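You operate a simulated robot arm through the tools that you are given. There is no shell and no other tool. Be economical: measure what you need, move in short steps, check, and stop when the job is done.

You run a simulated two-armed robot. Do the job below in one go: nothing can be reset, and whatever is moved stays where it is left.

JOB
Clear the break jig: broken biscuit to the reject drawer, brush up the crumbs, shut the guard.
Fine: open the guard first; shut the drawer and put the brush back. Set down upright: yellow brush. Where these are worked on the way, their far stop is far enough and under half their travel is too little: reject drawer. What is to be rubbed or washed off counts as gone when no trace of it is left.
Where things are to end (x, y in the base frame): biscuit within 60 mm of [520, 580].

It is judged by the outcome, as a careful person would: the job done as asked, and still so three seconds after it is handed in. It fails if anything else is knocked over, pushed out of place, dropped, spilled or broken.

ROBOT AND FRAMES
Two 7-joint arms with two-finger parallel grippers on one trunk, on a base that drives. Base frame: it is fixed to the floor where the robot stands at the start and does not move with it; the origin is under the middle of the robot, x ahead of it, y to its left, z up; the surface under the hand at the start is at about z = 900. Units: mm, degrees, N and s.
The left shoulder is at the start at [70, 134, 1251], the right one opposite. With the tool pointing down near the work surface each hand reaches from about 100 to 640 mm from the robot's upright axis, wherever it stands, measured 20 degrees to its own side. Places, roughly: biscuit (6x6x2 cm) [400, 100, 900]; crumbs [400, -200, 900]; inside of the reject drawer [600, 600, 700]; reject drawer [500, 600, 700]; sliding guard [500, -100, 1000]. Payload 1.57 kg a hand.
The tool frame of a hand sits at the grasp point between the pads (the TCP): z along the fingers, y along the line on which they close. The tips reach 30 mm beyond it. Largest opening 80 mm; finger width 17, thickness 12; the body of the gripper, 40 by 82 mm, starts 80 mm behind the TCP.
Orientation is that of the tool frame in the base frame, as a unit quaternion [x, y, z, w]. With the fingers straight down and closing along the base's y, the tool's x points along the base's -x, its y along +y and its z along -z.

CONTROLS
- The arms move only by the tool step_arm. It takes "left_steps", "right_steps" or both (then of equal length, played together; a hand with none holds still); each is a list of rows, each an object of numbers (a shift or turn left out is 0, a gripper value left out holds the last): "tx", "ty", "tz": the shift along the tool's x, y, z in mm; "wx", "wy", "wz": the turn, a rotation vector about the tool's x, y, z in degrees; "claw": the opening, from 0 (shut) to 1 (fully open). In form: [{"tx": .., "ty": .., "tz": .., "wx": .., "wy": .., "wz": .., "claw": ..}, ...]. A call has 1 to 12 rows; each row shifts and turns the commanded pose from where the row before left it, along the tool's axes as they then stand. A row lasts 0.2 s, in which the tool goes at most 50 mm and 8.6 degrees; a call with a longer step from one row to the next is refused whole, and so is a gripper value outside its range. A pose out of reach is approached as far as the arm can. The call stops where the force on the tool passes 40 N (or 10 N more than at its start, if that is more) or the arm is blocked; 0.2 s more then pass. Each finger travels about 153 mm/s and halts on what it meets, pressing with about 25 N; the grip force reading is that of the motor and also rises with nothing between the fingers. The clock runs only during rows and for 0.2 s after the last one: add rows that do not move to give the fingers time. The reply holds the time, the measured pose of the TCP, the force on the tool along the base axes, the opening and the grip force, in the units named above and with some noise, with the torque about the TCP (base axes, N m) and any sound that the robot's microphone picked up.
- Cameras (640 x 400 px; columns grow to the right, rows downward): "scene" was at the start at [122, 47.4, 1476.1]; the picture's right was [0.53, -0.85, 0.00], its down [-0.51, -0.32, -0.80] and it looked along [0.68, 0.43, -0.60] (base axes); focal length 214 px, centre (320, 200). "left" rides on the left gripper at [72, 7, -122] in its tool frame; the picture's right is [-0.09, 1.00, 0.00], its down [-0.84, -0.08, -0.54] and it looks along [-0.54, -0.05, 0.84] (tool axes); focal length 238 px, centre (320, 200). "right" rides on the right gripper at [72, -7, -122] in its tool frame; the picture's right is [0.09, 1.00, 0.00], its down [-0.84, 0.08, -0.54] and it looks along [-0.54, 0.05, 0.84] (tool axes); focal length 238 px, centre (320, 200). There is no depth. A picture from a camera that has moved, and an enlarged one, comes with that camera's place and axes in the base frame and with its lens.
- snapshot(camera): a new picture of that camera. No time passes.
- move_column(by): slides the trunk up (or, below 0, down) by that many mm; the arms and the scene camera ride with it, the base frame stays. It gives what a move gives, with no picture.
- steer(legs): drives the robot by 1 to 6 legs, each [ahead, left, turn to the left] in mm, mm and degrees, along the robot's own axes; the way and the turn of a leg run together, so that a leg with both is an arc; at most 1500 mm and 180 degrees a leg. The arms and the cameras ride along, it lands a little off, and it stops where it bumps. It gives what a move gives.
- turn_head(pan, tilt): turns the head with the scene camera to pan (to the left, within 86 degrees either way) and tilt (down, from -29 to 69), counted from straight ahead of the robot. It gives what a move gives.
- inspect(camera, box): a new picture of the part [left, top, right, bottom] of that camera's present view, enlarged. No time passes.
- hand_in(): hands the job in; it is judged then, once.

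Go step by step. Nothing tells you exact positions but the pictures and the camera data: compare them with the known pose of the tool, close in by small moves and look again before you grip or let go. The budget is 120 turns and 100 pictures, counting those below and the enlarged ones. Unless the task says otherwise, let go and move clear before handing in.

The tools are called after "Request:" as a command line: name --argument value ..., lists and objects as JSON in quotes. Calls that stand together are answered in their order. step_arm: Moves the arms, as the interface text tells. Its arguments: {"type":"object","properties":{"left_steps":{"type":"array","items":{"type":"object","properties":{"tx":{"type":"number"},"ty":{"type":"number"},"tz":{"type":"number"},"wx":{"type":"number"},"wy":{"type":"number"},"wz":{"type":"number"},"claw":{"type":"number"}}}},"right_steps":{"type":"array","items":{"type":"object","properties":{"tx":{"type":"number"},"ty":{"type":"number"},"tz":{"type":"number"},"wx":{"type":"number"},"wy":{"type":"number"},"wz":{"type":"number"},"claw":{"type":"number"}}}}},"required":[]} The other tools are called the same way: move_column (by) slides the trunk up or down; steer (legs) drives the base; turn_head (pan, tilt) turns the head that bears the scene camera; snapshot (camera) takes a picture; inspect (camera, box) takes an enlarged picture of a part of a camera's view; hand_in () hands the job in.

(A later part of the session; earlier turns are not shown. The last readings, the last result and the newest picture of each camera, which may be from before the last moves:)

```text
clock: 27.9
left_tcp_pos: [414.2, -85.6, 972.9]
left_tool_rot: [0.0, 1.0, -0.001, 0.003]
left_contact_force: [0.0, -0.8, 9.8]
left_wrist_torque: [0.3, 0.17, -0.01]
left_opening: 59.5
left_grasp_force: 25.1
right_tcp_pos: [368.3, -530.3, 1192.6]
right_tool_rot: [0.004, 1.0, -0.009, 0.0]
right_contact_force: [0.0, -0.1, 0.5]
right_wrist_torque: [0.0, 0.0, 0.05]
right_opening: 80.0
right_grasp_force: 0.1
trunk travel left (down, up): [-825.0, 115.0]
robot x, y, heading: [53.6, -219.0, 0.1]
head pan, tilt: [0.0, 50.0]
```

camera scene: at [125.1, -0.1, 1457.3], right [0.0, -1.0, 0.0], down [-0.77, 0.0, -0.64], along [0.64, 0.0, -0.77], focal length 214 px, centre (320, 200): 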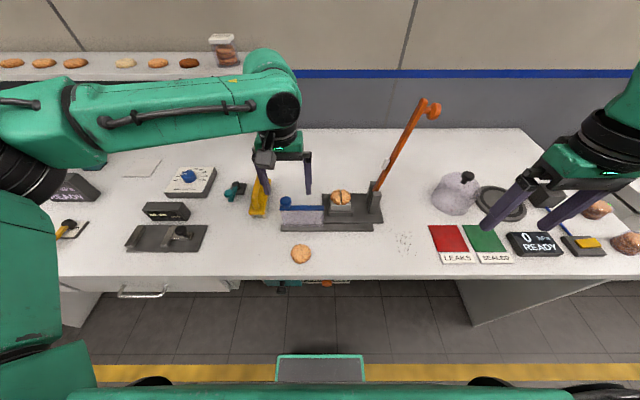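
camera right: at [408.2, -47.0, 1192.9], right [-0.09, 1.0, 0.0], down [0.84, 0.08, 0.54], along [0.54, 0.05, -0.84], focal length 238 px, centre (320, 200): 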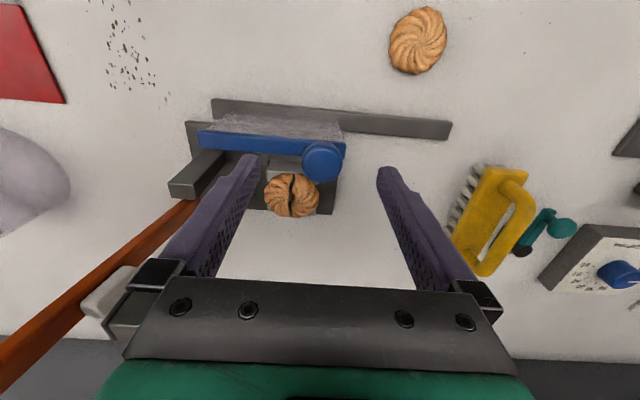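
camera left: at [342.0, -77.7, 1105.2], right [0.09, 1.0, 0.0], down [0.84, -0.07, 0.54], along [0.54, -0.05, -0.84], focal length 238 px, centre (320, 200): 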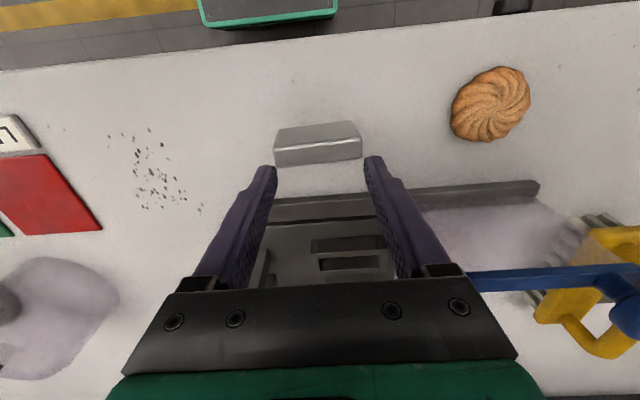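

It touches the bench (10 N). Release and lift.

Request:
step_arm --left_steps '[{"claw": 0.8}, {"claw": 1}, {}, {"tz": -20}, {"tz": -40}, {"tz": -40}]'

Request:
snapshot --camera "left"

```text
clock: 29.3
left_tcp_pos: [412.1, -84.4, 1072.0]
left_tool_rot: [-0.001, 1.0, -0.001, 0.002]
left_contact_force: [0.4, -0.1, -0.1]
left_wrist_torque: [0.01, 0.0, 0.01]
left_opening: 80.1
left_grasp_force: 0.0
right_tcp_pos: [368.3, -529.0, 1193.4]
right_tool_rot: [0.004, 1.0, -0.009, -0.001]
right_contact_force: [0.0, 0.2, -0.2]
right_wrist_torque: [-0.04, -0.01, -0.01]
right_opening: 79.9
right_grasp_force: 0.1
trunk travel left (down, up): [-825.0, 115.0]
robot x, y, heading: [51.9, -220.7, 0.4]
head pan, tilt: [0.0, 50.0]
```

```text
62 pictures are left
camera left: at [340.3, -76.9, 1194.0], right [0.09, 1.0, 0.0], down [0.84, -0.08, 0.54], along [0.54, -0.05, -0.84], focal length 238 px, centre (320, 200)
```

left: 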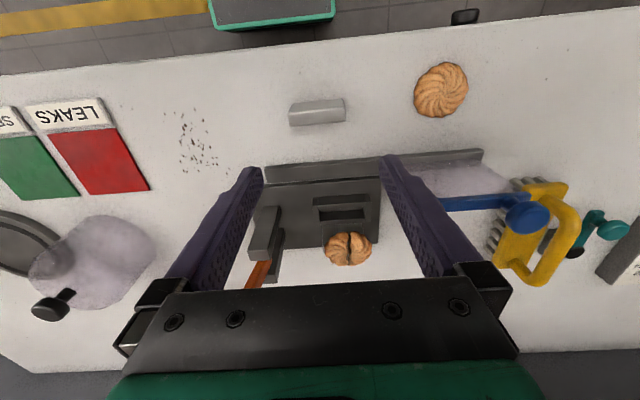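

Block stands upright at about (395,-85). Now inspect the biscuit's resting state.

Request:
inspect --camera "left" --box '[260, 170, 420, 280]'

Request:
inspect --camera "scene" --box '[230, 150, 320, 220]'

```text
3.64 times, centred on (340, 225) of left
camera zoom: at [340.3, -76.9, 1194.0], right [0.09, 1.0, 0.0], down [0.84, -0.08, 0.54], along [0.54, -0.05, -0.84], focal length 867 px, centre (247, 109)
```

zoom: 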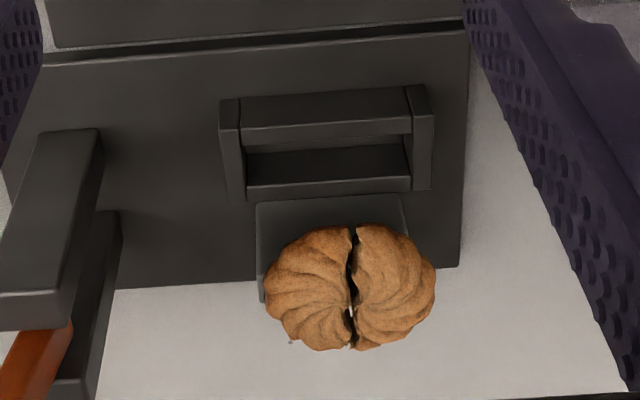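

```text
5.71 times, centred on (275, 185) of scene
camera zoom: at [178.3, -218.6, 1457.3], right [0.0, -1.0, 0.0], down [-0.77, 0.0, -0.64], along [0.64, 0.0, -0.77], focal length 1226 px, centre (577, 286)
```

zoom: 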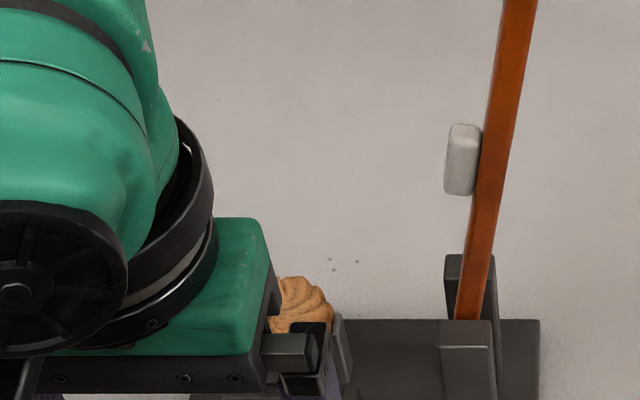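

The biscuit sits on the rear support, centre about (572,-60). I drive slightly closer so the left arm isn't at its limit.

Request:
steer --legs '[[45, -30, 0]]'

Request:
step_arm --left_steps '[{"tz": -10}, {"tx": -35, "ty": 18}, {"tx": -35, "ty": 20}, {"tx": -30, "ty": 20}, {}]'

Request:
snapshot --camera "left"

```text
clock: 30.3
left_tcp_pos: [452.4, -108.6, 1074.3]
left_tool_rot: [0.0, 1.0, -0.003, 0.004]
left_contact_force: [0.4, -0.5, 1.0]
left_wrist_torque: [-0.02, -0.07, -0.01]
left_opening: 80.0
left_grasp_force: 0.0
right_tcp_pos: [407.7, -554.3, 1197.1]
right_tool_rot: [0.004, 1.0, -0.011, 0.001]
right_contact_force: [-0.9, 0.7, -0.1]
right_wrist_torque: [-0.03, -0.02, -0.02]
right_opening: 80.0
right_grasp_force: 0.0
trunk travel left (down, up): [-825.0, 115.0]
robot x, y, heading: [97.0, -250.6, -0.2]
head pan, tilt: [0.0, 50.0]
```

```text
clock: 31.5
left_tcp_pos: [557.1, -55.2, 1081.2]
left_tool_rot: [-0.001, 1.0, -0.002, 0.002]
left_contact_force: [-1.0, 0.0, 0.1]
left_wrist_torque: [0.02, -0.01, -0.01]
left_opening: 80.0
left_grasp_force: 0.0
right_tcp_pos: [412.1, -557.6, 1193.7]
right_tool_rot: [0.004, 1.0, -0.008, 0.0]
right_contact_force: [0.7, 0.4, 0.5]
right_wrist_torque: [-0.05, 0.0, -0.02]
right_opening: 80.3
right_grasp_force: 0.0
trunk travel left (down, up): [-825.0, 115.0]
robot x, y, heading: [98.6, -248.7, -0.1]
head pan, tilt: [0.0, 50.0]
```

```text
59 pictures are left
camera left: at [484.6, -47.0, 1203.7], right [0.09, 1.0, 0.0], down [0.83, -0.07, 0.55], along [0.54, -0.05, -0.84], focal length 238 px, centre (320, 200)
```

left: 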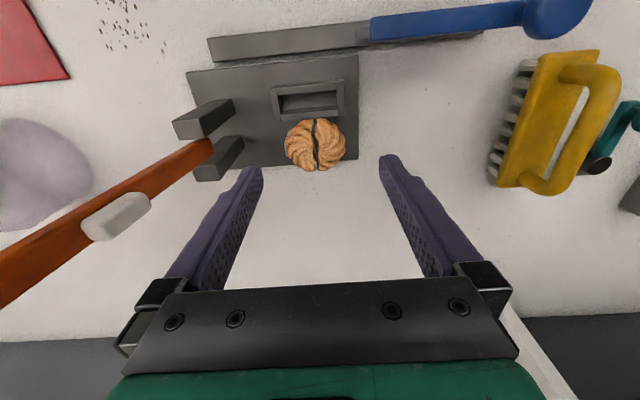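

Biscuit centre (571,-61,961). Align, descend to TCP z≈985 so only the biscuit is between the tips.

Request:
step_arm --left_steps '[{"tx": -14.5, "ty": -5.4}, {"tz": 30}, {"tz": 30}, {"tz": 22}, {"tz": 8}, {}]'

Request:
inspect --camera "left" --box '[230, 100, 410, 220]'

Request:
inspect --camera "right" --box '[500, 150, 640, 270]'

```text
clock: 32.9
left_tcp_pos: [572.8, -60.4, 992.1]
left_tool_rot: [-0.001, 1.0, -0.001, 0.001]
left_contact_force: [0.5, 0.2, 0.8]
left_wrist_torque: [0.0, 0.03, 0.01]
left_opening: 80.1
left_grasp_force: 0.1
right_tcp_pos: [412.9, -558.5, 1192.3]
right_tool_rot: [0.005, 1.0, -0.008, -0.002]
right_contact_force: [-0.2, 0.1, 0.3]
right_wrist_torque: [0.01, -0.02, 0.03]
right_opening: 80.0
right_grasp_force: 0.1
trunk travel left (down, up): [-825.0, 115.0]
robot x, y, heading: [94.6, -248.2, 0.1]
head pan, tilt: [0.0, 50.0]
```

```text
3.33 times, centred on (320, 160) of left
camera zoom: at [499.4, -53.5, 1114.0], right [0.09, 1.0, 0.0], down [0.84, -0.07, 0.54], along [0.54, -0.05, -0.84], focal length 794 px, centre (320, 333)
```

zoom: 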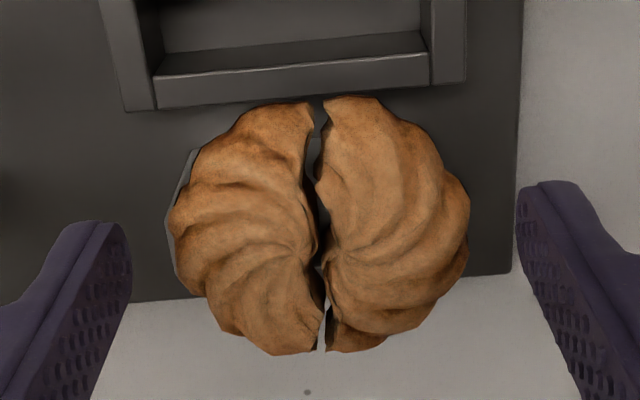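

```text
3.33 times, centred on (570, 210) of right
camera zoom: at [341.5, -562.9, 1314.7], right [-0.08, 1.0, -0.02], down [0.84, 0.08, 0.54], along [0.54, 0.03, -0.84], focal length 794 px, centre (-513, 167)
```

zoom: 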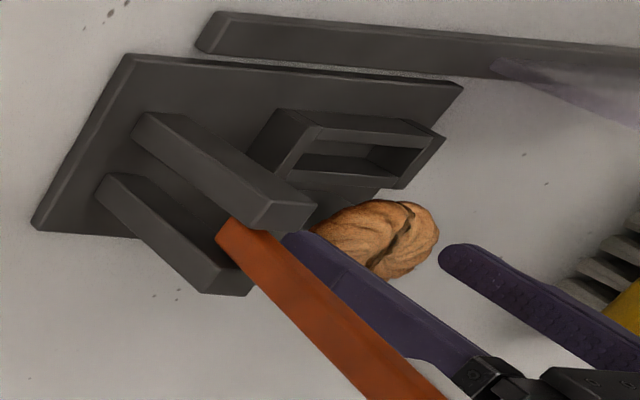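

Centred. Descend 6 mm more and close on the biscuit.

Request:
step_arm --left_steps '[{"tz": 6}, {}, {"claw": 0.7}, {"claw": 0.5}, {}, {}]'

Request:
inspect --camera "left" --box '[230, 100, 410, 220]'

```text
clock: 34.3
left_tcp_pos: [572.5, -61.1, 986.6]
left_tool_rot: [-0.002, 1.0, -0.001, 0.001]
left_contact_force: [-0.6, 0.6, 0.7]
left_wrist_torque: [0.01, 0.03, -0.01]
left_opening: 56.2
left_grasp_force: 9.3
right_tcp_pos: [414.0, -558.4, 1193.8]
right_tool_rot: [0.004, 1.0, -0.009, -0.001]
right_contact_force: [-0.6, 0.1, 0.2]
right_wrist_torque: [0.0, 0.0, -0.02]
right_opening: 79.9
right_grasp_force: 0.0
trunk travel left (down, up): [-825.0, 115.0]
robot x, y, heading: [96.9, -247.3, 0.0]
head pan, tilt: [0.0, 50.0]
```

```text
3.33 times, centred on (320, 160) of left
camera zoom: at [499.6, -53.7, 1107.9], right [0.09, 1.0, 0.0], down [0.84, -0.07, 0.54], along [0.54, -0.05, -0.84], focal length 794 px, centre (320, 333)
```

zoom: 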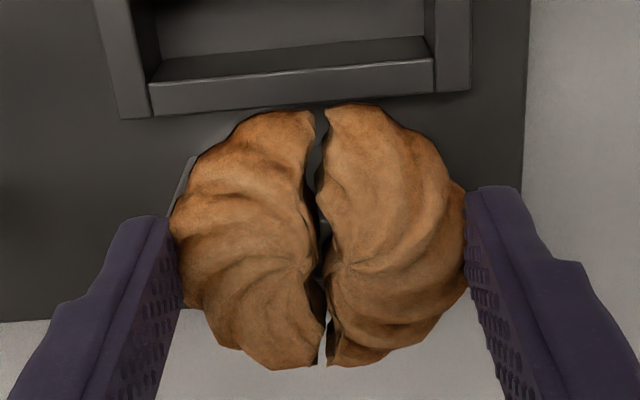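

It's between the pads at 56 mm. Tighten, lift slowly, and check.

Request:
step_arm --left_steps '[{"claw": 0.3}, {}, {"tz": -4}, {"tz": -6}, {"tz": -10}, {"tz": -15}, {}]'

Request:
inspect --camera "left" --box '[230, 80, 410, 220]'

```text
clock: 35.9
left_tcp_pos: [572.5, -60.6, 1020.9]
left_tool_rot: [0.0, 1.0, -0.002, 0.001]
left_contact_force: [0.7, 0.6, -0.3]
left_wrist_torque: [-0.01, -0.01, 0.0]
left_opening: 56.6
left_grasp_force: 8.8
right_tcp_pos: [413.6, -558.9, 1193.6]
right_tool_rot: [0.004, 1.0, -0.009, -0.001]
right_contact_force: [1.2, -0.1, 0.4]
right_wrist_torque: [-0.01, 0.0, -0.03]
right_opening: 80.0
right_grasp_force: 0.0
trunk travel left (down, up): [-825.0, 115.0]
robot x, y, heading: [97.2, -247.0, -0.0]
head pan, tilt: [0.0, 50.0]
```

```text
2.86 times, centred on (320, 150) of left
camera zoom: at [499.9, -53.2, 1143.0], right [0.09, 1.0, 0.0], down [0.84, -0.07, 0.54], along [0.54, -0.05, -0.84], focal length 681 px, centre (320, 343)
```

zoom: 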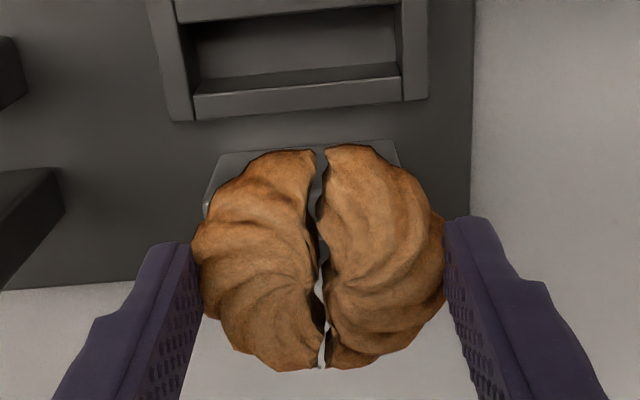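

The broken biscuit is in the left hand, both halves together. Lift high, then back off and drive left to the drawer.

Request:
step_arm --left_steps '[{"tz": -25}, {"tz": -35}, {"tz": -35}, {"tz": -35}, {"tx": 30}, {"tx": 30}, {}]'

Request:
steer --legs '[[-250, 0, 0], [0, 865, 0]]'

Request:
turn_head --pan 0 --tilt 55

Request:
snapshot --camera "scene"

Request:
snapshot --camera "left"

Request:
snapshot --camera "right"

```text
clock: 37.5
left_tcp_pos: [512.1, -61.2, 1151.2]
left_tool_rot: [-0.001, 1.0, 0.0, 0.001]
left_contact_force: [0.3, -0.2, -0.2]
left_wrist_torque: [-0.02, 0.02, 0.01]
left_opening: 56.4
left_grasp_force: 8.4
right_tcp_pos: [414.4, -558.7, 1192.3]
right_tool_rot: [0.005, 1.0, -0.009, -0.001]
right_contact_force: [0.2, -0.3, -0.9]
right_wrist_torque: [0.01, 0.01, -0.01]
right_opening: 80.0
right_grasp_force: 0.2
trunk travel left (down, up): [-825.0, 115.0]
robot x, y, heading: [99.3, -247.5, -0.4]
head pan, tilt: [0.0, 50.0]
```

```text
clock: 43.5
left_tcp_pos: [264.1, 798.3, 1151.5]
left_tool_rot: [0.001, 1.0, -0.001, 0.002]
left_contact_force: [0.0, 0.2, 0.4]
left_wrist_torque: [0.03, -0.01, 0.01]
left_opening: 56.5
left_grasp_force: 8.6
right_tcp_pos: [164.2, 301.2, 1193.2]
right_tool_rot: [0.006, 1.0, -0.009, -0.002]
right_contact_force: [0.5, 0.2, -1.1]
right_wrist_torque: [-0.03, 0.0, 0.01]
right_opening: 80.1
right_grasp_force: 0.0
trunk travel left (down, up): [-825.0, 115.0]
robot x, y, heading: [-151.0, 608.8, -0.8]
head pan, tilt: [0.0, 50.0]
```

```text
clock: 44.1
left_tcp_pos: [263.8, 798.2, 1151.1]
left_tool_rot: [0.001, 1.0, -0.001, 0.002]
left_contact_force: [-0.2, 0.2, -0.1]
left_wrist_torque: [-0.04, 0.01, 0.0]
left_opening: 56.5
left_grasp_force: 8.4
right_tcp_pos: [164.3, 301.1, 1193.5]
right_tool_rot: [0.006, 1.0, -0.009, -0.001]
right_contact_force: [0.3, -0.6, 0.2]
right_wrist_torque: [0.02, 0.01, 0.02]
right_opening: 80.1
right_grasp_force: 0.1
trunk travel left (down, up): [-825.0, 115.0]
robot x, y, heading: [-149.9, 612.7, 0.1]
head pan, tilt: [0.0, 55.0]
```

```text
54 pictures are left
camera scene: at [-30.0, 612.8, 1450.8], right [0.0, -1.0, 0.0], down [-0.82, 0.0, -0.57], along [0.57, 0.0, -0.82], focal length 214 px, centre (320, 200)
```

scene: 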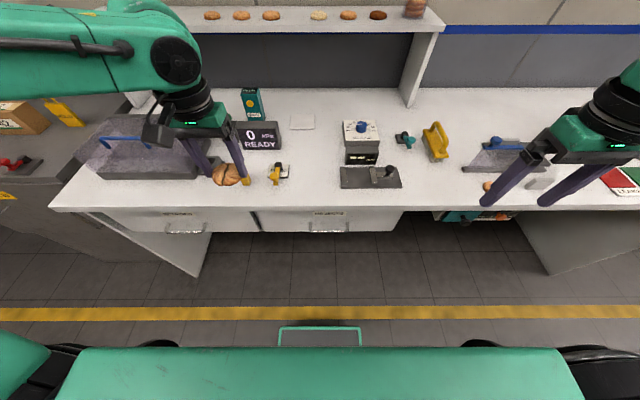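

```text
53 pictures are left
camera left: at [191.4, 806.0, 1273.3], right [0.1, 1.0, 0.0], down [0.83, -0.08, 0.54], along [0.54, -0.05, -0.84], focal length 238 px, centre (320, 200)
```

left: 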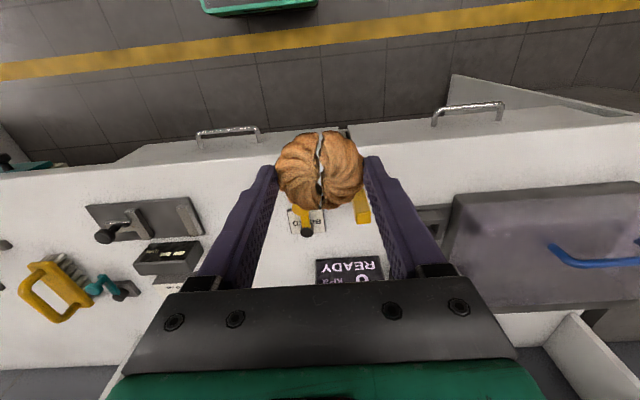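

```text
52 pictures are left
camera right: at [91.8, 297.0, 1314.6], right [-0.08, 1.0, -0.02], down [0.84, 0.08, 0.54], along [0.54, 0.03, -0.84], focal length 238 px, centre (320, 200)
```

right: 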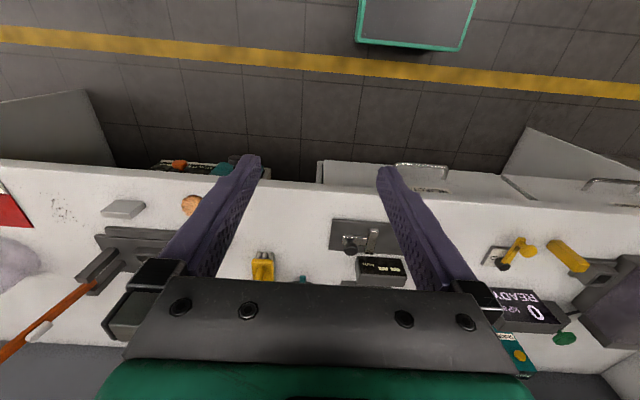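

Two drawers with labels come into view. I check the labels and the handle in detail.

Request:
inspect --camera "scene" --box '[130, 190, 400, 250]'

Request:
inspect --camera "left" --box '[180, 100, 300, 175]'

```text
2.37 times, centred on (265, 220) of scene
camera zoom: at [-30.0, 612.8, 1450.8], right [0.0, -1.0, 0.0], down [-0.82, 0.0, -0.57], along [0.57, 0.0, -0.82], focal length 508 px, centre (450, 153)
```

zoom: 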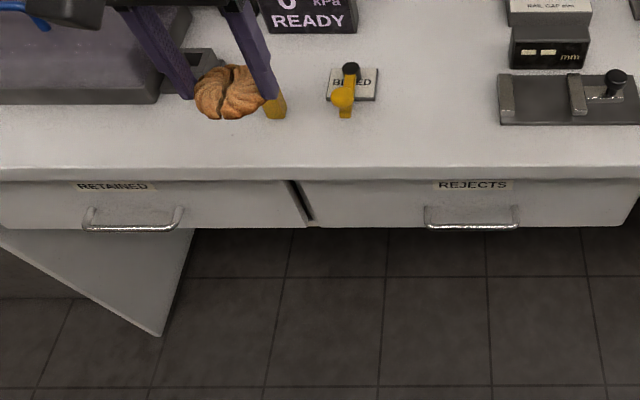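

```text
5.33 times, centred on (240, 138) of left
camera zoom: at [191.4, 806.0, 1273.3], right [0.1, 1.0, 0.0], down [0.83, -0.08, 0.54], along [0.54, -0.05, -0.84], focal length 1271 px, centre (747, 533)
```

zoom: 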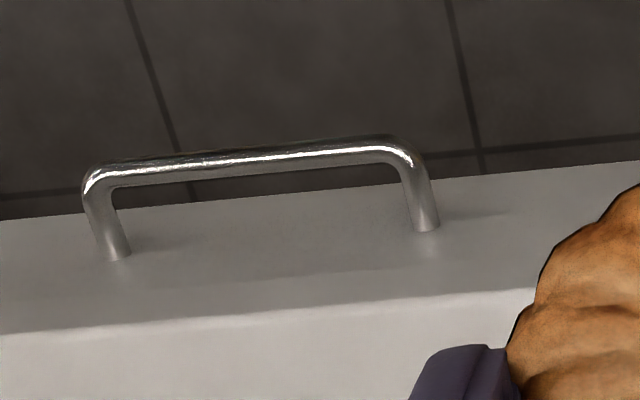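

The right-hand drawer is REJECTS; its handle is near (329,580,738). I back off a bit, lower the trunk, and begin pitching the right hand forward for a horizontal grip on the handle.

Request:
steer --legs '[[-130, 0, 0]]'

Request:
move_column --by -300

Request:
step_arm --right_steps '[{"tx": -35, "wy": -8}, {"tx": -35, "wy": -8}, {"tx": -30, "wy": -8}, {"tx": -20, "wy": -8}, {"tx": -10, "wy": -8}, {"wy": -8}, {"wy": -8}, {"wy": -8}, {"wy": -8}, {"wy": -8}, {"wy": -8}, {}]'

```text
clock: 45.4
left_tcp_pos: [136.0, 799.9, 1151.0]
left_tool_rot: [0.0, 1.0, 0.0, 0.0]
left_contact_force: [-0.1, -0.4, 0.0]
left_wrist_torque: [0.0, 0.03, 0.0]
left_opening: 56.8
left_grasp_force: 9.3
right_tcp_pos: [35.3, 300.7, 1192.8]
right_tool_rot: [0.007, 1.0, -0.009, -0.001]
right_contact_force: [0.5, 0.6, -0.4]
right_wrist_torque: [-0.02, -0.01, 0.0]
right_opening: 80.0
right_grasp_force: 0.0
trunk travel left (down, up): [-825.0, 115.0]
robot x, y, heading: [-281.4, 611.2, 0.0]
head pan, tilt: [0.0, 55.0]
```

```text
clock: 48.4
left_tcp_pos: [134.1, 799.6, 850.8]
left_tool_rot: [0.001, 1.0, -0.001, 0.002]
left_contact_force: [0.5, -0.6, -0.3]
left_wrist_torque: [0.01, 0.03, 0.0]
left_opening: 56.3
left_grasp_force: 9.1
right_tcp_pos: [33.7, 301.7, 892.9]
right_tool_rot: [0.006, 1.0, -0.008, -0.001]
right_contact_force: [-0.4, -0.1, -0.8]
right_wrist_torque: [-0.02, -0.02, -0.04]
right_opening: 79.9
right_grasp_force: 0.1
trunk travel left (down, up): [-525.0, 415.0]
robot x, y, heading: [-282.2, 612.9, -0.1]
head pan, tilt: [0.0, 55.0]
```

```text
clock: 51.0
left_tcp_pos: [134.7, 799.8, 850.3]
left_tool_rot: [0.001, 1.0, -0.002, 0.002]
left_contact_force: [-0.1, 0.8, -0.2]
left_wrist_torque: [-0.02, -0.02, 0.01]
left_opening: 56.7
left_grasp_force: 9.0
right_tcp_pos: [159.0, 300.6, 918.8]
right_tool_rot: [-0.003, 0.72, -0.012, 0.694]
right_contact_force: [0.9, 0.3, 0.2]
right_wrist_torque: [0.03, 0.01, -0.01]
right_opening: 80.0
right_grasp_force: 0.1
trunk travel left (down, up): [-525.0, 415.0]
robot x, y, heading: [-281.5, 612.3, -0.5]
head pan, tilt: [0.0, 55.0]
```

The pitch worked. Now the roll by 90° so the fingers close vertically.

Request:
step_arm --right_steps '[{"wz": -8.2, "wy": -2}, {"wz": -8.2}, {"wz": -8.2}, {"wz": -8.2}, {"wz": -8.2}, {"wz": -8.2}, {"wz": -8.2}, {"wz": -8.2}, {"wz": -8.2}, {"wz": -8.2}, {"wz": -8}, {}]'

Request:
snapshot --camera "right"

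Request:
snapshot --camera "scene"

```text
clock: 53.6
left_tcp_pos: [132.6, 799.9, 850.3]
left_tool_rot: [0.001, 1.0, 0.0, 0.003]
left_contact_force: [-0.8, -0.5, -0.4]
left_wrist_torque: [-0.02, -0.01, 0.01]
left_opening: 56.4
left_grasp_force: 8.9
right_tcp_pos: [206.8, 362.8, 941.7]
right_tool_rot: [-0.431, 0.564, -0.446, 0.544]
right_contact_force: [-0.1, 0.4, 0.0]
right_wrist_torque: [-0.04, -0.01, -0.04]
right_opening: 80.1
right_grasp_force: 0.0
right hand out of reach, approached as far as the arm can: row 6, 7, 8, 10, 11
trunk travel left (down, up): [-525.0, 415.0]
robot x, y, heading: [-280.5, 612.6, -0.2]
head pan, tilt: [0.0, 55.0]
```

```text
49 pictures are left
camera right: at [83.0, 295.0, 932.3], right [0.0, 0.14, -0.99], down [-0.51, 0.85, 0.12], along [0.86, 0.51, 0.07], focal length 238 px, centre (320, 200)
```

right: 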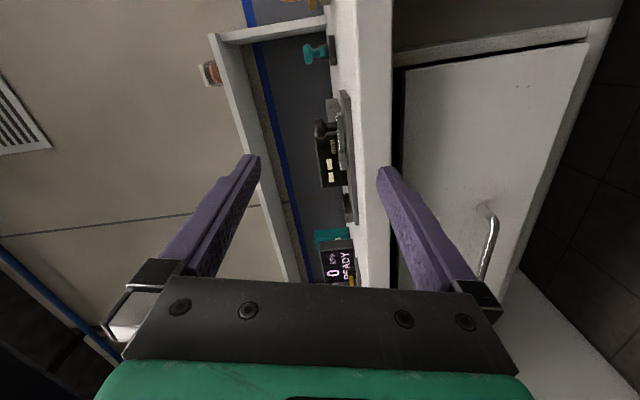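

```text
48 pictures are left
camera scene: at [-160.8, 613.7, 1150.8], right [0.0, -1.0, 0.0], down [-0.82, 0.0, -0.57], along [0.57, 0.0, -0.82], focal length 214 px, centre (320, 200)
```

scene: 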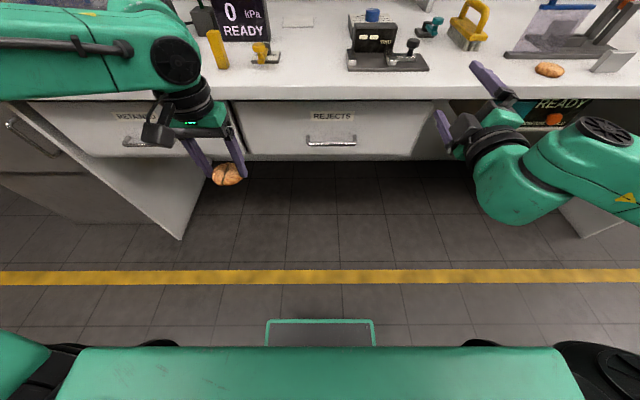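

The roll is within about 13° of vertical, fine for a bar handle. I move the right hand in front of the handle, short of contact.

Request:
step_arm --right_steps '[{"ty": 35, "tx": -23.5, "tz": 5}, {"ty": 35, "tx": -23.5, "tz": 5}, {"ty": 35, "tx": -23.5, "tz": 5}, {"ty": 35, "tx": -23.5, "tz": 5}, {"ty": 35, "tx": -23.5, "tz": 5}, {"ty": 35, "tx": -23.5, "tz": 5}, {"ty": 34, "tx": -23.5, "tz": 5}, {"wz": -6}, {"wz": -7}, {}]'

Request:
snapshot --camera "right"

Request:
inspect --camera "scene" --box '[240, 80, 480, 230]'

```text
clock: 55.8
left_tcp_pos: [134.6, 799.1, 850.5]
left_tool_rot: [0.0, 1.0, -0.001, 0.002]
left_contact_force: [-0.2, -0.1, 0.5]
left_wrist_torque: [0.0, 0.0, 0.01]
left_opening: 56.4
left_grasp_force: 8.4
right_tcp_pos: [211.3, 379.3, 945.9]
right_tool_rot: [-0.459, 0.542, -0.475, 0.519]
right_contact_force: [0.0, 0.1, -0.7]
right_wrist_torque: [0.06, 0.0, -0.01]
right_opening: 79.9
right_grasp_force: 0.0
right hand out of reach, approached as far as the arm can: row 1, 2, 3, 4, 5, 6, 7, 8, 9
trunk travel left (down, up): [-525.0, 415.0]
robot x, y, heading: [-279.9, 615.4, -0.5]
head pan, tilt: [0.0, 55.0]
```

```text
47 pictures are left
camera right: at [86.3, 310.9, 943.3], right [-0.01, 0.03, -1.0], down [-0.51, 0.86, 0.03], along [0.86, 0.51, 0.01], focal length 238 px, centre (320, 200)
```

right: 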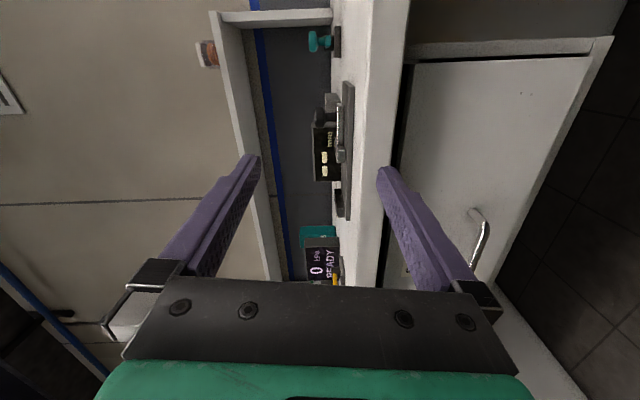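

```text
2.67 times, centred on (360, 155) of scene
camera zoom: at [-160.4, 613.5, 1150.7], right [0.0, -1.0, 0.0], down [-0.82, 0.0, -0.57], along [0.57, 0.0, -0.82], focal length 572 px, centre (213, 320)
```

zoom: 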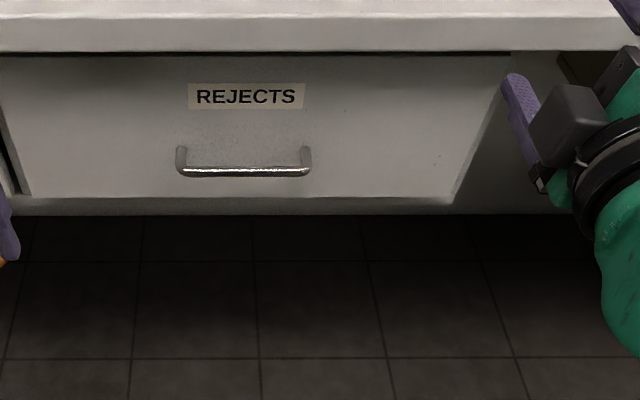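

The arm is at a joint limit for translation, but the hand pose itself is right. I'll carry it to the handle with the base (200 mm left) and the trunk (204 mm down).

Request:
steer --legs '[[0, 200, 0]]'

Request:
move_column --by -204

Request:
snapshot --camera "right"

Request:
snapshot --camera "scene"

```text
clock: 57.4
left_tcp_pos: [136.4, 998.4, 850.4]
left_tool_rot: [0.001, 1.0, -0.002, 0.002]
left_contact_force: [0.8, -0.1, -0.3]
left_wrist_torque: [-0.04, -0.02, 0.01]
left_opening: 56.5
left_grasp_force: 9.3
right_tcp_pos: [213.2, 580.4, 946.1]
right_tool_rot: [-0.46, 0.541, -0.475, 0.52]
right_contact_force: [0.0, 0.3, -0.8]
right_wrist_torque: [-0.04, -0.02, 0.01]
right_opening: 79.8
right_grasp_force: 0.1
trunk travel left (down, up): [-525.0, 415.0]
robot x, y, heading: [-279.7, 814.0, -0.2]
head pan, tilt: [0.0, 55.0]
```

```text
clock: 59.6
left_tcp_pos: [134.5, 998.4, 647.3]
left_tool_rot: [0.001, 1.0, -0.001, 0.002]
left_contact_force: [0.5, -0.1, 0.2]
left_wrist_torque: [0.0, -0.03, -0.04]
left_opening: 56.4
left_grasp_force: 8.4
right_tcp_pos: [211.9, 579.0, 741.3]
right_tool_rot: [-0.459, 0.541, -0.475, 0.52]
right_contact_force: [0.9, -0.3, -0.3]
right_wrist_torque: [0.02, 0.0, 0.0]
right_opening: 80.1
right_grasp_force: 0.1
trunk travel left (down, up): [-321.0, 619.0]
robot x, y, heading: [-283.7, 813.8, -0.2]
head pan, tilt: [0.0, 55.0]
```

```text
45 pictures are left
camera right: at [87.2, 510.6, 739.4], right [-0.01, 0.03, -1.0], down [-0.51, 0.86, 0.03], along [0.86, 0.51, 0.01], focal length 238 px, centre (320, 200)
```

right: 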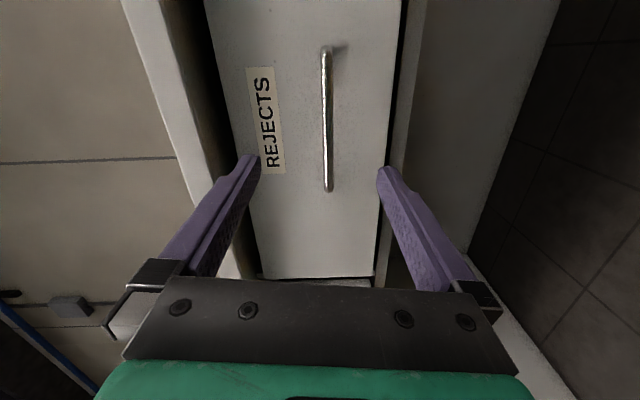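

```text
44 pictures are left
camera scene: at [-159.6, 813.2, 946.8], right [0.0, -1.0, 0.0], down [-0.82, 0.0, -0.57], along [0.57, 0.0, -0.82], focal length 214 px, centre (320, 200)
```

scene: 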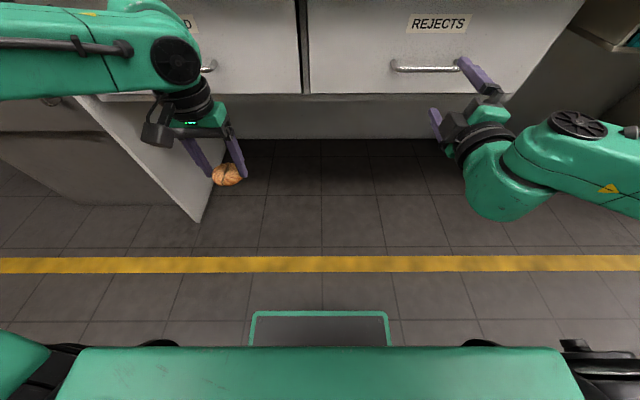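

The bar is between the fingers, about 8 mm low. Lower a bit and drive ahead 100 mm.

Request:
move_column --by -7

Request:
steer --legs '[[100, 0, 0]]'

Request:
snapshot --camera "right"

```text
clock: 60.2
left_tcp_pos: [135.2, 999.3, 640.0]
left_tool_rot: [0.002, 1.0, -0.001, 0.002]
left_contact_force: [-0.5, -0.5, -0.3]
left_wrist_torque: [0.03, 0.04, 0.03]
left_opening: 56.6
left_grasp_force: 9.5
right_tcp_pos: [211.6, 579.6, 734.7]
right_tool_rot: [-0.459, 0.542, -0.475, 0.519]
right_contact_force: [-0.9, 0.5, -0.6]
right_wrist_torque: [0.0, 0.03, 0.0]
right_opening: 80.0
right_grasp_force: 0.0
trunk travel left (down, up): [-314.0, 626.0]
robot x, y, heading: [-277.9, 815.2, -0.3]
head pan, tilt: [0.0, 55.0]
```

```text
clock: 61.3
left_tcp_pos: [234.8, 998.7, 639.4]
left_tool_rot: [0.001, 1.0, -0.001, 0.001]
left_contact_force: [-0.1, -0.3, 0.6]
left_wrist_torque: [0.01, 0.01, 0.03]
left_opening: 56.6
left_grasp_force: 9.0
right_tcp_pos: [312.5, 578.8, 734.2]
right_tool_rot: [-0.46, 0.542, -0.474, 0.52]
right_contact_force: [0.8, -0.1, -0.2]
right_wrist_torque: [-0.05, 0.02, 0.0]
right_opening: 79.8
right_grasp_force: 0.0
trunk travel left (down, up): [-314.0, 626.0]
robot x, y, heading: [-180.1, 811.3, -0.2]
head pan, tilt: [0.0, 55.0]
```

```text
43 pictures are left
camera right: at [187.5, 510.4, 731.9], right [-0.01, 0.03, -1.0], down [-0.51, 0.86, 0.03], along [0.86, 0.51, 0.01], focal length 238 px, centre (320, 200)
```

right: 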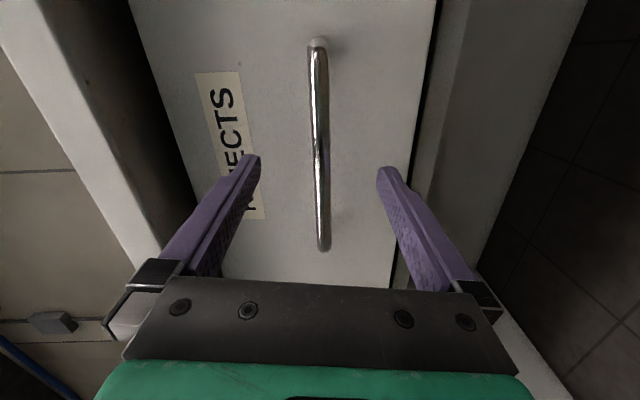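

The bar is at x≈334, 21 mm past the TCP. Another 12 mm ahead, then close.

Request:
steer --legs '[[13, 0, 0]]'

Request:
step_arm --right_steps '[{"claw": 0.4}, {"claw": 0}, {}, {}, {}]'

Request:
snapshot --camera "right"

```text
clock: 62.1
left_tcp_pos: [247.0, 998.5, 640.0]
left_tool_rot: [0.001, 1.0, -0.001, 0.001]
left_contact_force: [-0.6, 0.3, -0.9]
left_wrist_torque: [0.0, 0.0, 0.03]
left_opening: 56.5
left_grasp_force: 9.3
right_tcp_pos: [325.0, 577.5, 733.1]
right_tool_rot: [-0.459, 0.542, -0.474, 0.52]
right_contact_force: [-0.1, 0.1, -0.9]
right_wrist_torque: [-0.01, -0.01, 0.02]
right_opening: 79.9
right_grasp_force: 0.0
trunk travel left (down, up): [-314.0, 626.0]
robot x, y, heading: [-168.3, 810.8, -0.4]
head pan, tilt: [0.0, 55.0]
```

```text
clock: 63.3
left_tcp_pos: [247.3, 998.9, 639.4]
left_tool_rot: [0.0, 1.0, -0.001, 0.001]
left_contact_force: [-0.6, -0.8, -0.8]
left_wrist_torque: [0.02, 0.03, 0.0]
left_opening: 56.3
left_grasp_force: 9.1
right_tcp_pos: [325.0, 578.1, 732.2]
right_tool_rot: [-0.461, 0.543, -0.472, 0.519]
right_contact_force: [-9.7, 3.4, -15.9]
right_wrist_torque: [-0.57, 0.1, -0.06]
right_opening: 13.9
right_grasp_force: 29.9
trunk travel left (down, up): [-314.0, 626.0]
robot x, y, heading: [-165.2, 809.3, -0.2]
head pan, tilt: [0.0, 55.0]
```

```text
42 pictures are left
camera right: at [200.1, 510.4, 730.8], right [-0.01, 0.04, -1.0], down [-0.51, 0.86, 0.04], along [0.86, 0.51, 0.01], focal length 238 px, centre (320, 200)
```

right: 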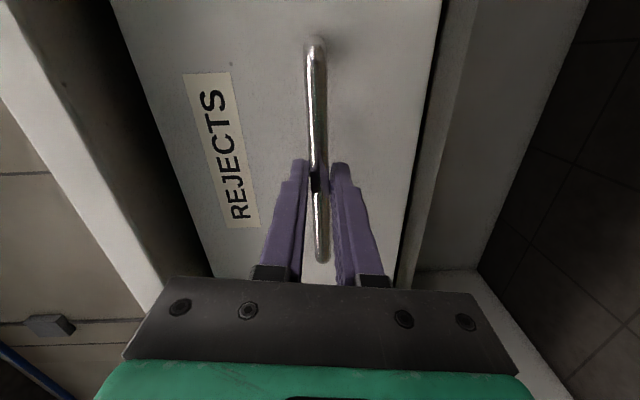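

The handle is gripped (13.9 mm). Pull the drawer by driving back.

Request:
steer --legs '[[-180, 0, 0]]'

Request:
snapshot --camera "scene"

```text
clock: 64.8
left_tcp_pos: [69.1, 999.1, 640.1]
left_tool_rot: [0.001, 1.0, -0.001, 0.001]
left_contact_force: [0.0, 0.7, 0.3]
left_wrist_torque: [0.03, -0.03, -0.01]
left_opening: 56.5
left_grasp_force: 8.9
right_tcp_pos: [146.3, 579.0, 732.6]
right_tool_rot: [-0.461, 0.542, -0.473, 0.519]
right_contact_force: [-0.6, 1.7, -18.7]
right_wrist_torque: [-0.55, 0.15, -0.06]
right_opening: 13.4
right_grasp_force: 30.0
trunk travel left (down, up): [-314.0, 626.0]
robot x, y, heading: [-349.4, 812.6, -0.2]
head pan, tilt: [0.0, 55.0]
```

```text
41 pictures are left
camera scene: at [-224.5, 812.8, 939.4], right [0.0, -1.0, 0.0], down [-0.82, 0.0, -0.57], along [0.57, 0.0, -0.82], focal length 214 px, centre (320, 200)
```

scene: 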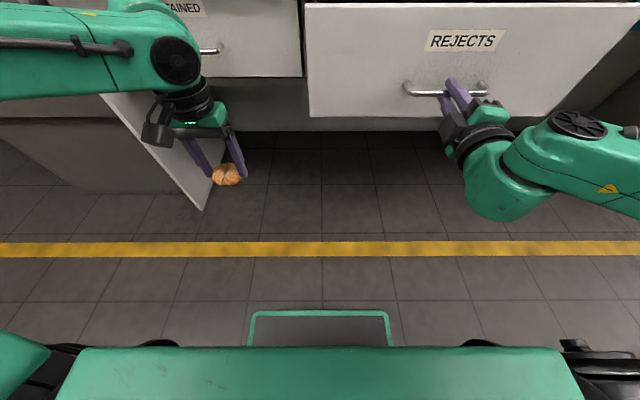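

Drawer is sliding out (about 180 mm). Pull further, gently, to find the stop.

Request:
steer --legs '[[-60, 0, 0]]'

```text
clock: 65.8
left_tcp_pos: [7.7, 999.2, 639.6]
left_tool_rot: [0.001, 1.0, -0.001, 0.001]
left_contact_force: [-0.5, -0.1, -0.7]
left_wrist_torque: [0.01, 0.0, 0.01]
left_opening: 56.5
left_grasp_force: 9.2
right_tcp_pos: [85.9, 578.9, 731.6]
right_tool_rot: [-0.461, 0.543, -0.473, 0.519]
right_contact_force: [-1.1, 0.0, -11.9]
right_wrist_torque: [-0.54, 0.08, -0.07]
right_opening: 13.9
right_grasp_force: 30.6
trunk travel left (down, up): [-314.0, 626.0]
robot x, y, heading: [-410.4, 812.5, -0.3]
head pan, tilt: [0.0, 55.0]
```

Request:
steer --legs '[[-50, 0, 0]]'

Request:
snapshot --camera "right"

```text
clock: 66.7
left_tcp_pos: [-42.1, 999.2, 640.4]
left_tool_rot: [0.001, 1.0, -0.001, 0.001]
left_contact_force: [0.0, -0.4, 0.3]
left_wrist_torque: [0.0, 0.05, -0.02]
left_opening: 56.3
left_grasp_force: 8.7
right_tcp_pos: [34.8, 577.9, 731.4]
right_tool_rot: [-0.461, 0.543, -0.473, 0.518]
right_contact_force: [-0.6, -1.9, -6.2]
right_wrist_torque: [-0.58, 0.07, -0.1]
right_opening: 13.7
right_grasp_force: 30.5
trunk travel left (down, up): [-314.0, 626.0]
robot x, y, heading: [-454.3, 812.4, -0.1]
head pan, tilt: [0.0, 55.0]
```

```text
40 pictures are left
camera right: at [-89.4, 510.7, 730.8], right [-0.01, 0.04, -1.0], down [-0.51, 0.86, 0.04], along [0.86, 0.51, 0.01], focal length 238 px, centre (320, 200)
```

right: 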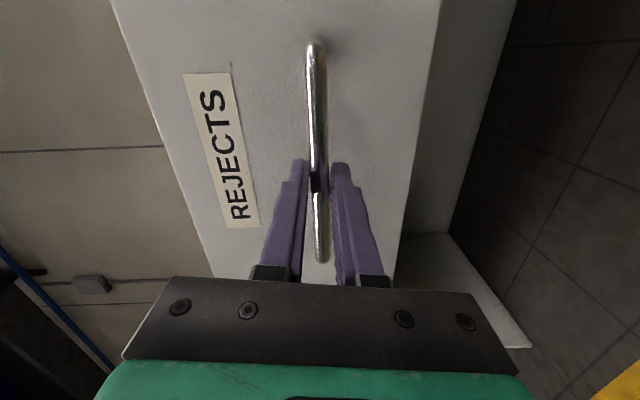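

290 mm open and no stop yet; one more pull to reach it.

Request:
steer --legs '[[-60, 0, 0]]'

Request:
snapshot --camera "scene"

```text
clock: 67.7
left_tcp_pos: [-102.1, 998.4, 640.3]
left_tool_rot: [0.002, 1.0, -0.001, 0.002]
left_contact_force: [0.0, 0.1, 0.0]
left_wrist_torque: [0.0, -0.04, 0.0]
left_opening: 56.4
left_grasp_force: 9.0
right_tcp_pos: [-25.8, 578.7, 732.4]
right_tool_rot: [-0.461, 0.543, -0.473, 0.519]
right_contact_force: [-0.1, -2.7, -3.0]
right_wrist_torque: [-0.55, 0.02, -0.09]
right_opening: 13.9
right_grasp_force: 30.5
trunk travel left (down, up): [-314.0, 626.0]
robot x, y, heading: [-515.9, 814.4, -0.4]
head pan, tilt: [0.0, 55.0]
```

```text
39 pictures are left
camera scene: at [-396.3, 813.4, 939.7], right [0.0, -1.0, 0.0], down [-0.82, 0.0, -0.57], along [0.57, 0.0, -0.82], focal length 214 px, centre (320, 200)
```

scene: 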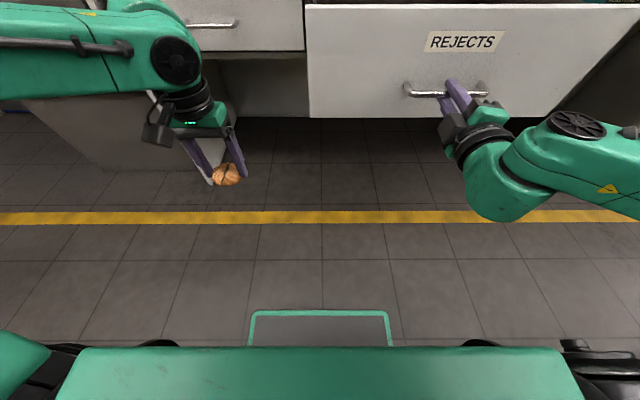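

The drawer is out 351 mm, ample. Its target spot is now at about (169,580). I release the handle, back off, and raise the trunk.

Request:
step_arm --right_steps '[{"claw": 0.7}, {"claw": 1}, {}, {}]'

Request:
steer --legs '[[-80, 0, 0]]'

Request:
move_column --by 350

Request:
steer --legs '[[0, -418, 0]]'

Request:
snapshot --camera "scene"

```text
clock: 68.7
left_tcp_pos: [-102.1, 998.8, 639.6]
left_tool_rot: [0.002, 1.0, -0.001, 0.001]
left_contact_force: [-0.4, -0.4, 0.6]
left_wrist_torque: [-0.01, -0.01, 0.0]
left_opening: 56.4
left_grasp_force: 9.6
right_tcp_pos: [-25.2, 579.6, 731.9]
right_tool_rot: [-0.461, 0.543, -0.473, 0.519]
right_contact_force: [-0.2, -0.3, -0.3]
right_wrist_torque: [-0.02, -0.02, 0.0]
right_opening: 80.1
right_grasp_force: 0.1
trunk travel left (down, up): [-314.0, 626.0]
robot x, y, heading: [-516.7, 810.5, -0.2]
head pan, tilt: [0.0, 55.0]
```

```text
clock: 69.7
left_tcp_pos: [-182.7, 999.5, 640.2]
left_tool_rot: [0.001, 1.0, -0.002, 0.002]
left_contact_force: [-0.1, 0.1, 0.8]
left_wrist_torque: [-0.01, -0.01, 0.02]
left_opening: 56.4
left_grasp_force: 9.2
right_tcp_pos: [-106.0, 579.2, 732.4]
right_tool_rot: [-0.459, 0.543, -0.475, 0.518]
right_contact_force: [0.0, -0.1, 0.3]
right_wrist_torque: [0.03, -0.02, 0.03]
right_opening: 80.0
right_grasp_force: 0.0
trunk travel left (down, up): [-314.0, 626.0]
robot x, y, heading: [-598.1, 810.8, -0.4]
head pan, tilt: [0.0, 55.0]
```

```text
clock: 73.1
left_tcp_pos: [-181.4, 999.0, 990.6]
left_tool_rot: [0.002, 1.0, -0.002, 0.002]
left_contact_force: [-0.2, -0.3, 0.1]
left_wrist_torque: [-0.01, 0.01, 0.02]
left_opening: 56.1
left_grasp_force: 9.5
right_tcp_pos: [-105.6, 578.8, 1082.2]
right_tool_rot: [-0.46, 0.543, -0.474, 0.518]
right_contact_force: [-0.2, 0.1, 0.1]
right_wrist_torque: [0.02, 0.0, 0.02]
right_opening: 79.9
right_grasp_force: 0.1
trunk travel left (down, up): [-664.0, 276.0]
robot x, y, heading: [-598.2, 816.6, -0.2]
head pan, tilt: [0.0, 55.0]
```

```text
clock: 75.7
left_tcp_pos: [-183.9, 580.9, 990.4]
left_tool_rot: [-0.002, 1.0, -0.002, 0.002]
left_contact_force: [0.0, -0.8, -0.1]
left_wrist_torque: [0.0, 0.0, 0.01]
left_opening: 56.4
left_grasp_force: 9.7
right_tcp_pos: [-103.8, 161.1, 1082.9]
right_tool_rot: [-0.462, 0.542, -0.472, 0.52]
right_contact_force: [0.5, 0.3, 0.2]
right_wrist_torque: [0.0, -0.01, -0.03]
right_opening: 80.3
right_grasp_force: 0.0
trunk travel left (down, up): [-664.0, 276.0]
robot x, y, heading: [-594.0, 391.0, 0.1]
head pan, tilt: [0.0, 55.0]
```

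```text
38 pictures are left
camera scene: at [-476.9, 393.4, 1289.7], right [0.0, -1.0, 0.0], down [-0.82, 0.0, -0.57], along [0.57, 0.0, -0.82], focal length 214 px, centre (320, 200)
```

scene: 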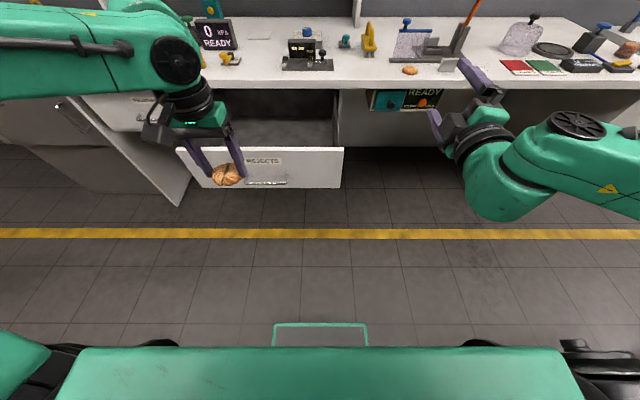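

The drawer stands open. Drive ahead so the left hand is above the drawer spot.

Request:
steer --legs '[[353, 0, 0]]'

Request:
snapshot --camera "left"

Request:
snapshot --camera "scene"

```text
clock: 78.0
left_tcp_pos: [166.7, 579.9, 989.9]
left_tool_rot: [-0.002, 1.0, -0.003, 0.001]
left_contact_force: [-0.7, 0.1, 0.4]
left_wrist_torque: [-0.01, 0.01, 0.0]
left_opening: 56.4
left_grasp_force: 9.1
right_tcp_pos: [245.5, 160.0, 1083.1]
right_tool_rot: [-0.461, 0.542, -0.473, 0.519]
right_contact_force: [0.6, 0.8, -1.7]
right_wrist_torque: [-0.01, -0.03, 0.02]
right_opening: 79.8
right_grasp_force: 0.1
trunk travel left (down, up): [-664.0, 276.0]
robot x, y, heading: [-250.4, 389.6, -0.1]
head pan, tilt: [0.0, 55.0]
```

```text
37 pictures are left
camera left: at [93.1, 587.6, 1112.5], right [0.09, 1.0, 0.0], down [0.83, -0.07, 0.55], along [0.54, -0.05, -0.84], focal length 238 px, centre (320, 200)
```

left: 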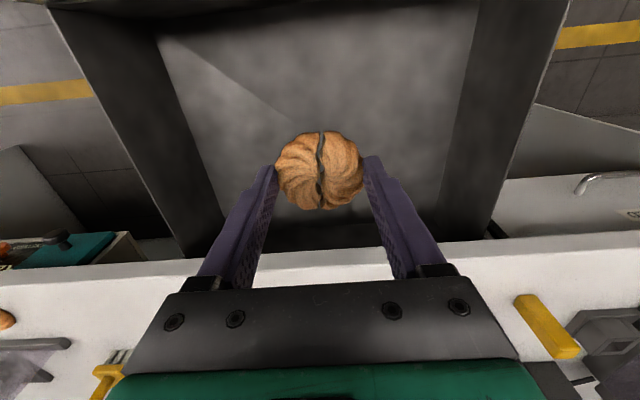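

```text
36 pictures are left
camera scene: at [-127.4, 393.4, 1289.8], right [0.0, -1.0, 0.0], down [-0.82, 0.0, -0.57], along [0.57, 0.0, -0.82], focal length 214 px, centre (320, 200)
```

scene: 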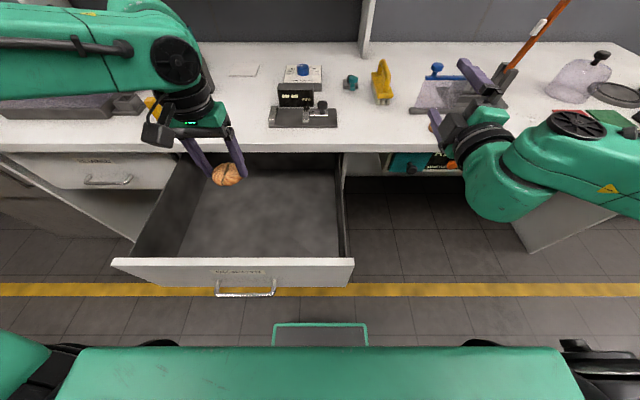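

Positioned. Descend into the drawer, then slow down near the bottom.

Request:
step_arm --left_steps '[{"tz": 40}, {"tz": 40}, {"tz": 40}, {"tz": 40}, {"tz": 30}, {"tz": 20}, {}]'

Request:
snapshot --camera "left"

Request:
inspect --camera "scene" --box '[80, 100, 380, 300]'

```text
clock: 79.6
left_tcp_pos: [166.4, 579.2, 780.0]
left_tool_rot: [0.0, 1.0, -0.003, 0.002]
left_contact_force: [0.5, -0.3, -0.7]
left_wrist_torque: [0.01, 0.02, 0.0]
left_opening: 56.5
left_grasp_force: 9.3
right_tcp_pos: [245.9, 161.6, 1083.4]
right_tool_rot: [-0.462, 0.542, -0.472, 0.52]
right_contact_force: [0.2, 0.6, -0.1]
right_wrist_torque: [0.0, 0.01, -0.02]
right_opening: 79.9
right_grasp_force: 0.0
trunk travel left (down, up): [-664.0, 276.0]
robot x, y, heading: [-251.6, 393.0, -0.2]
head pan, tilt: [0.0, 55.0]
```

```text
35 pictures are left
camera left: at [93.6, 586.9, 902.2], right [0.09, 1.0, 0.0], down [0.84, -0.07, 0.55], along [0.54, -0.05, -0.84], focal length 238 px, centre (320, 200)
```

left: 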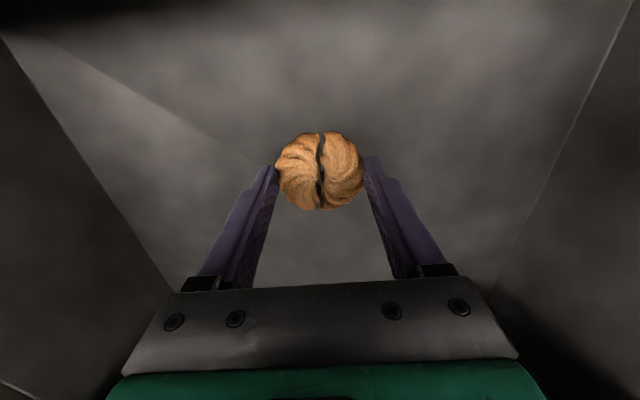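

```text
2.00 times, centred on (230, 200) of scene
camera zoom: at [-127.1, 393.2, 1289.8], right [0.0, -1.0, 0.0], down [-0.82, 0.0, -0.57], along [0.57, 0.0, -0.82], focal length 429 px, centre (500, 200)
```

zoom: 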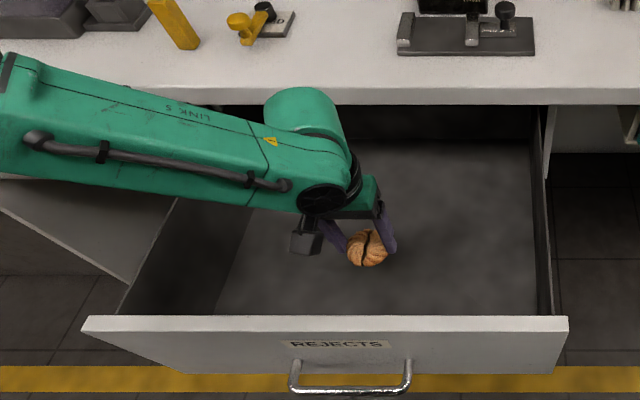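

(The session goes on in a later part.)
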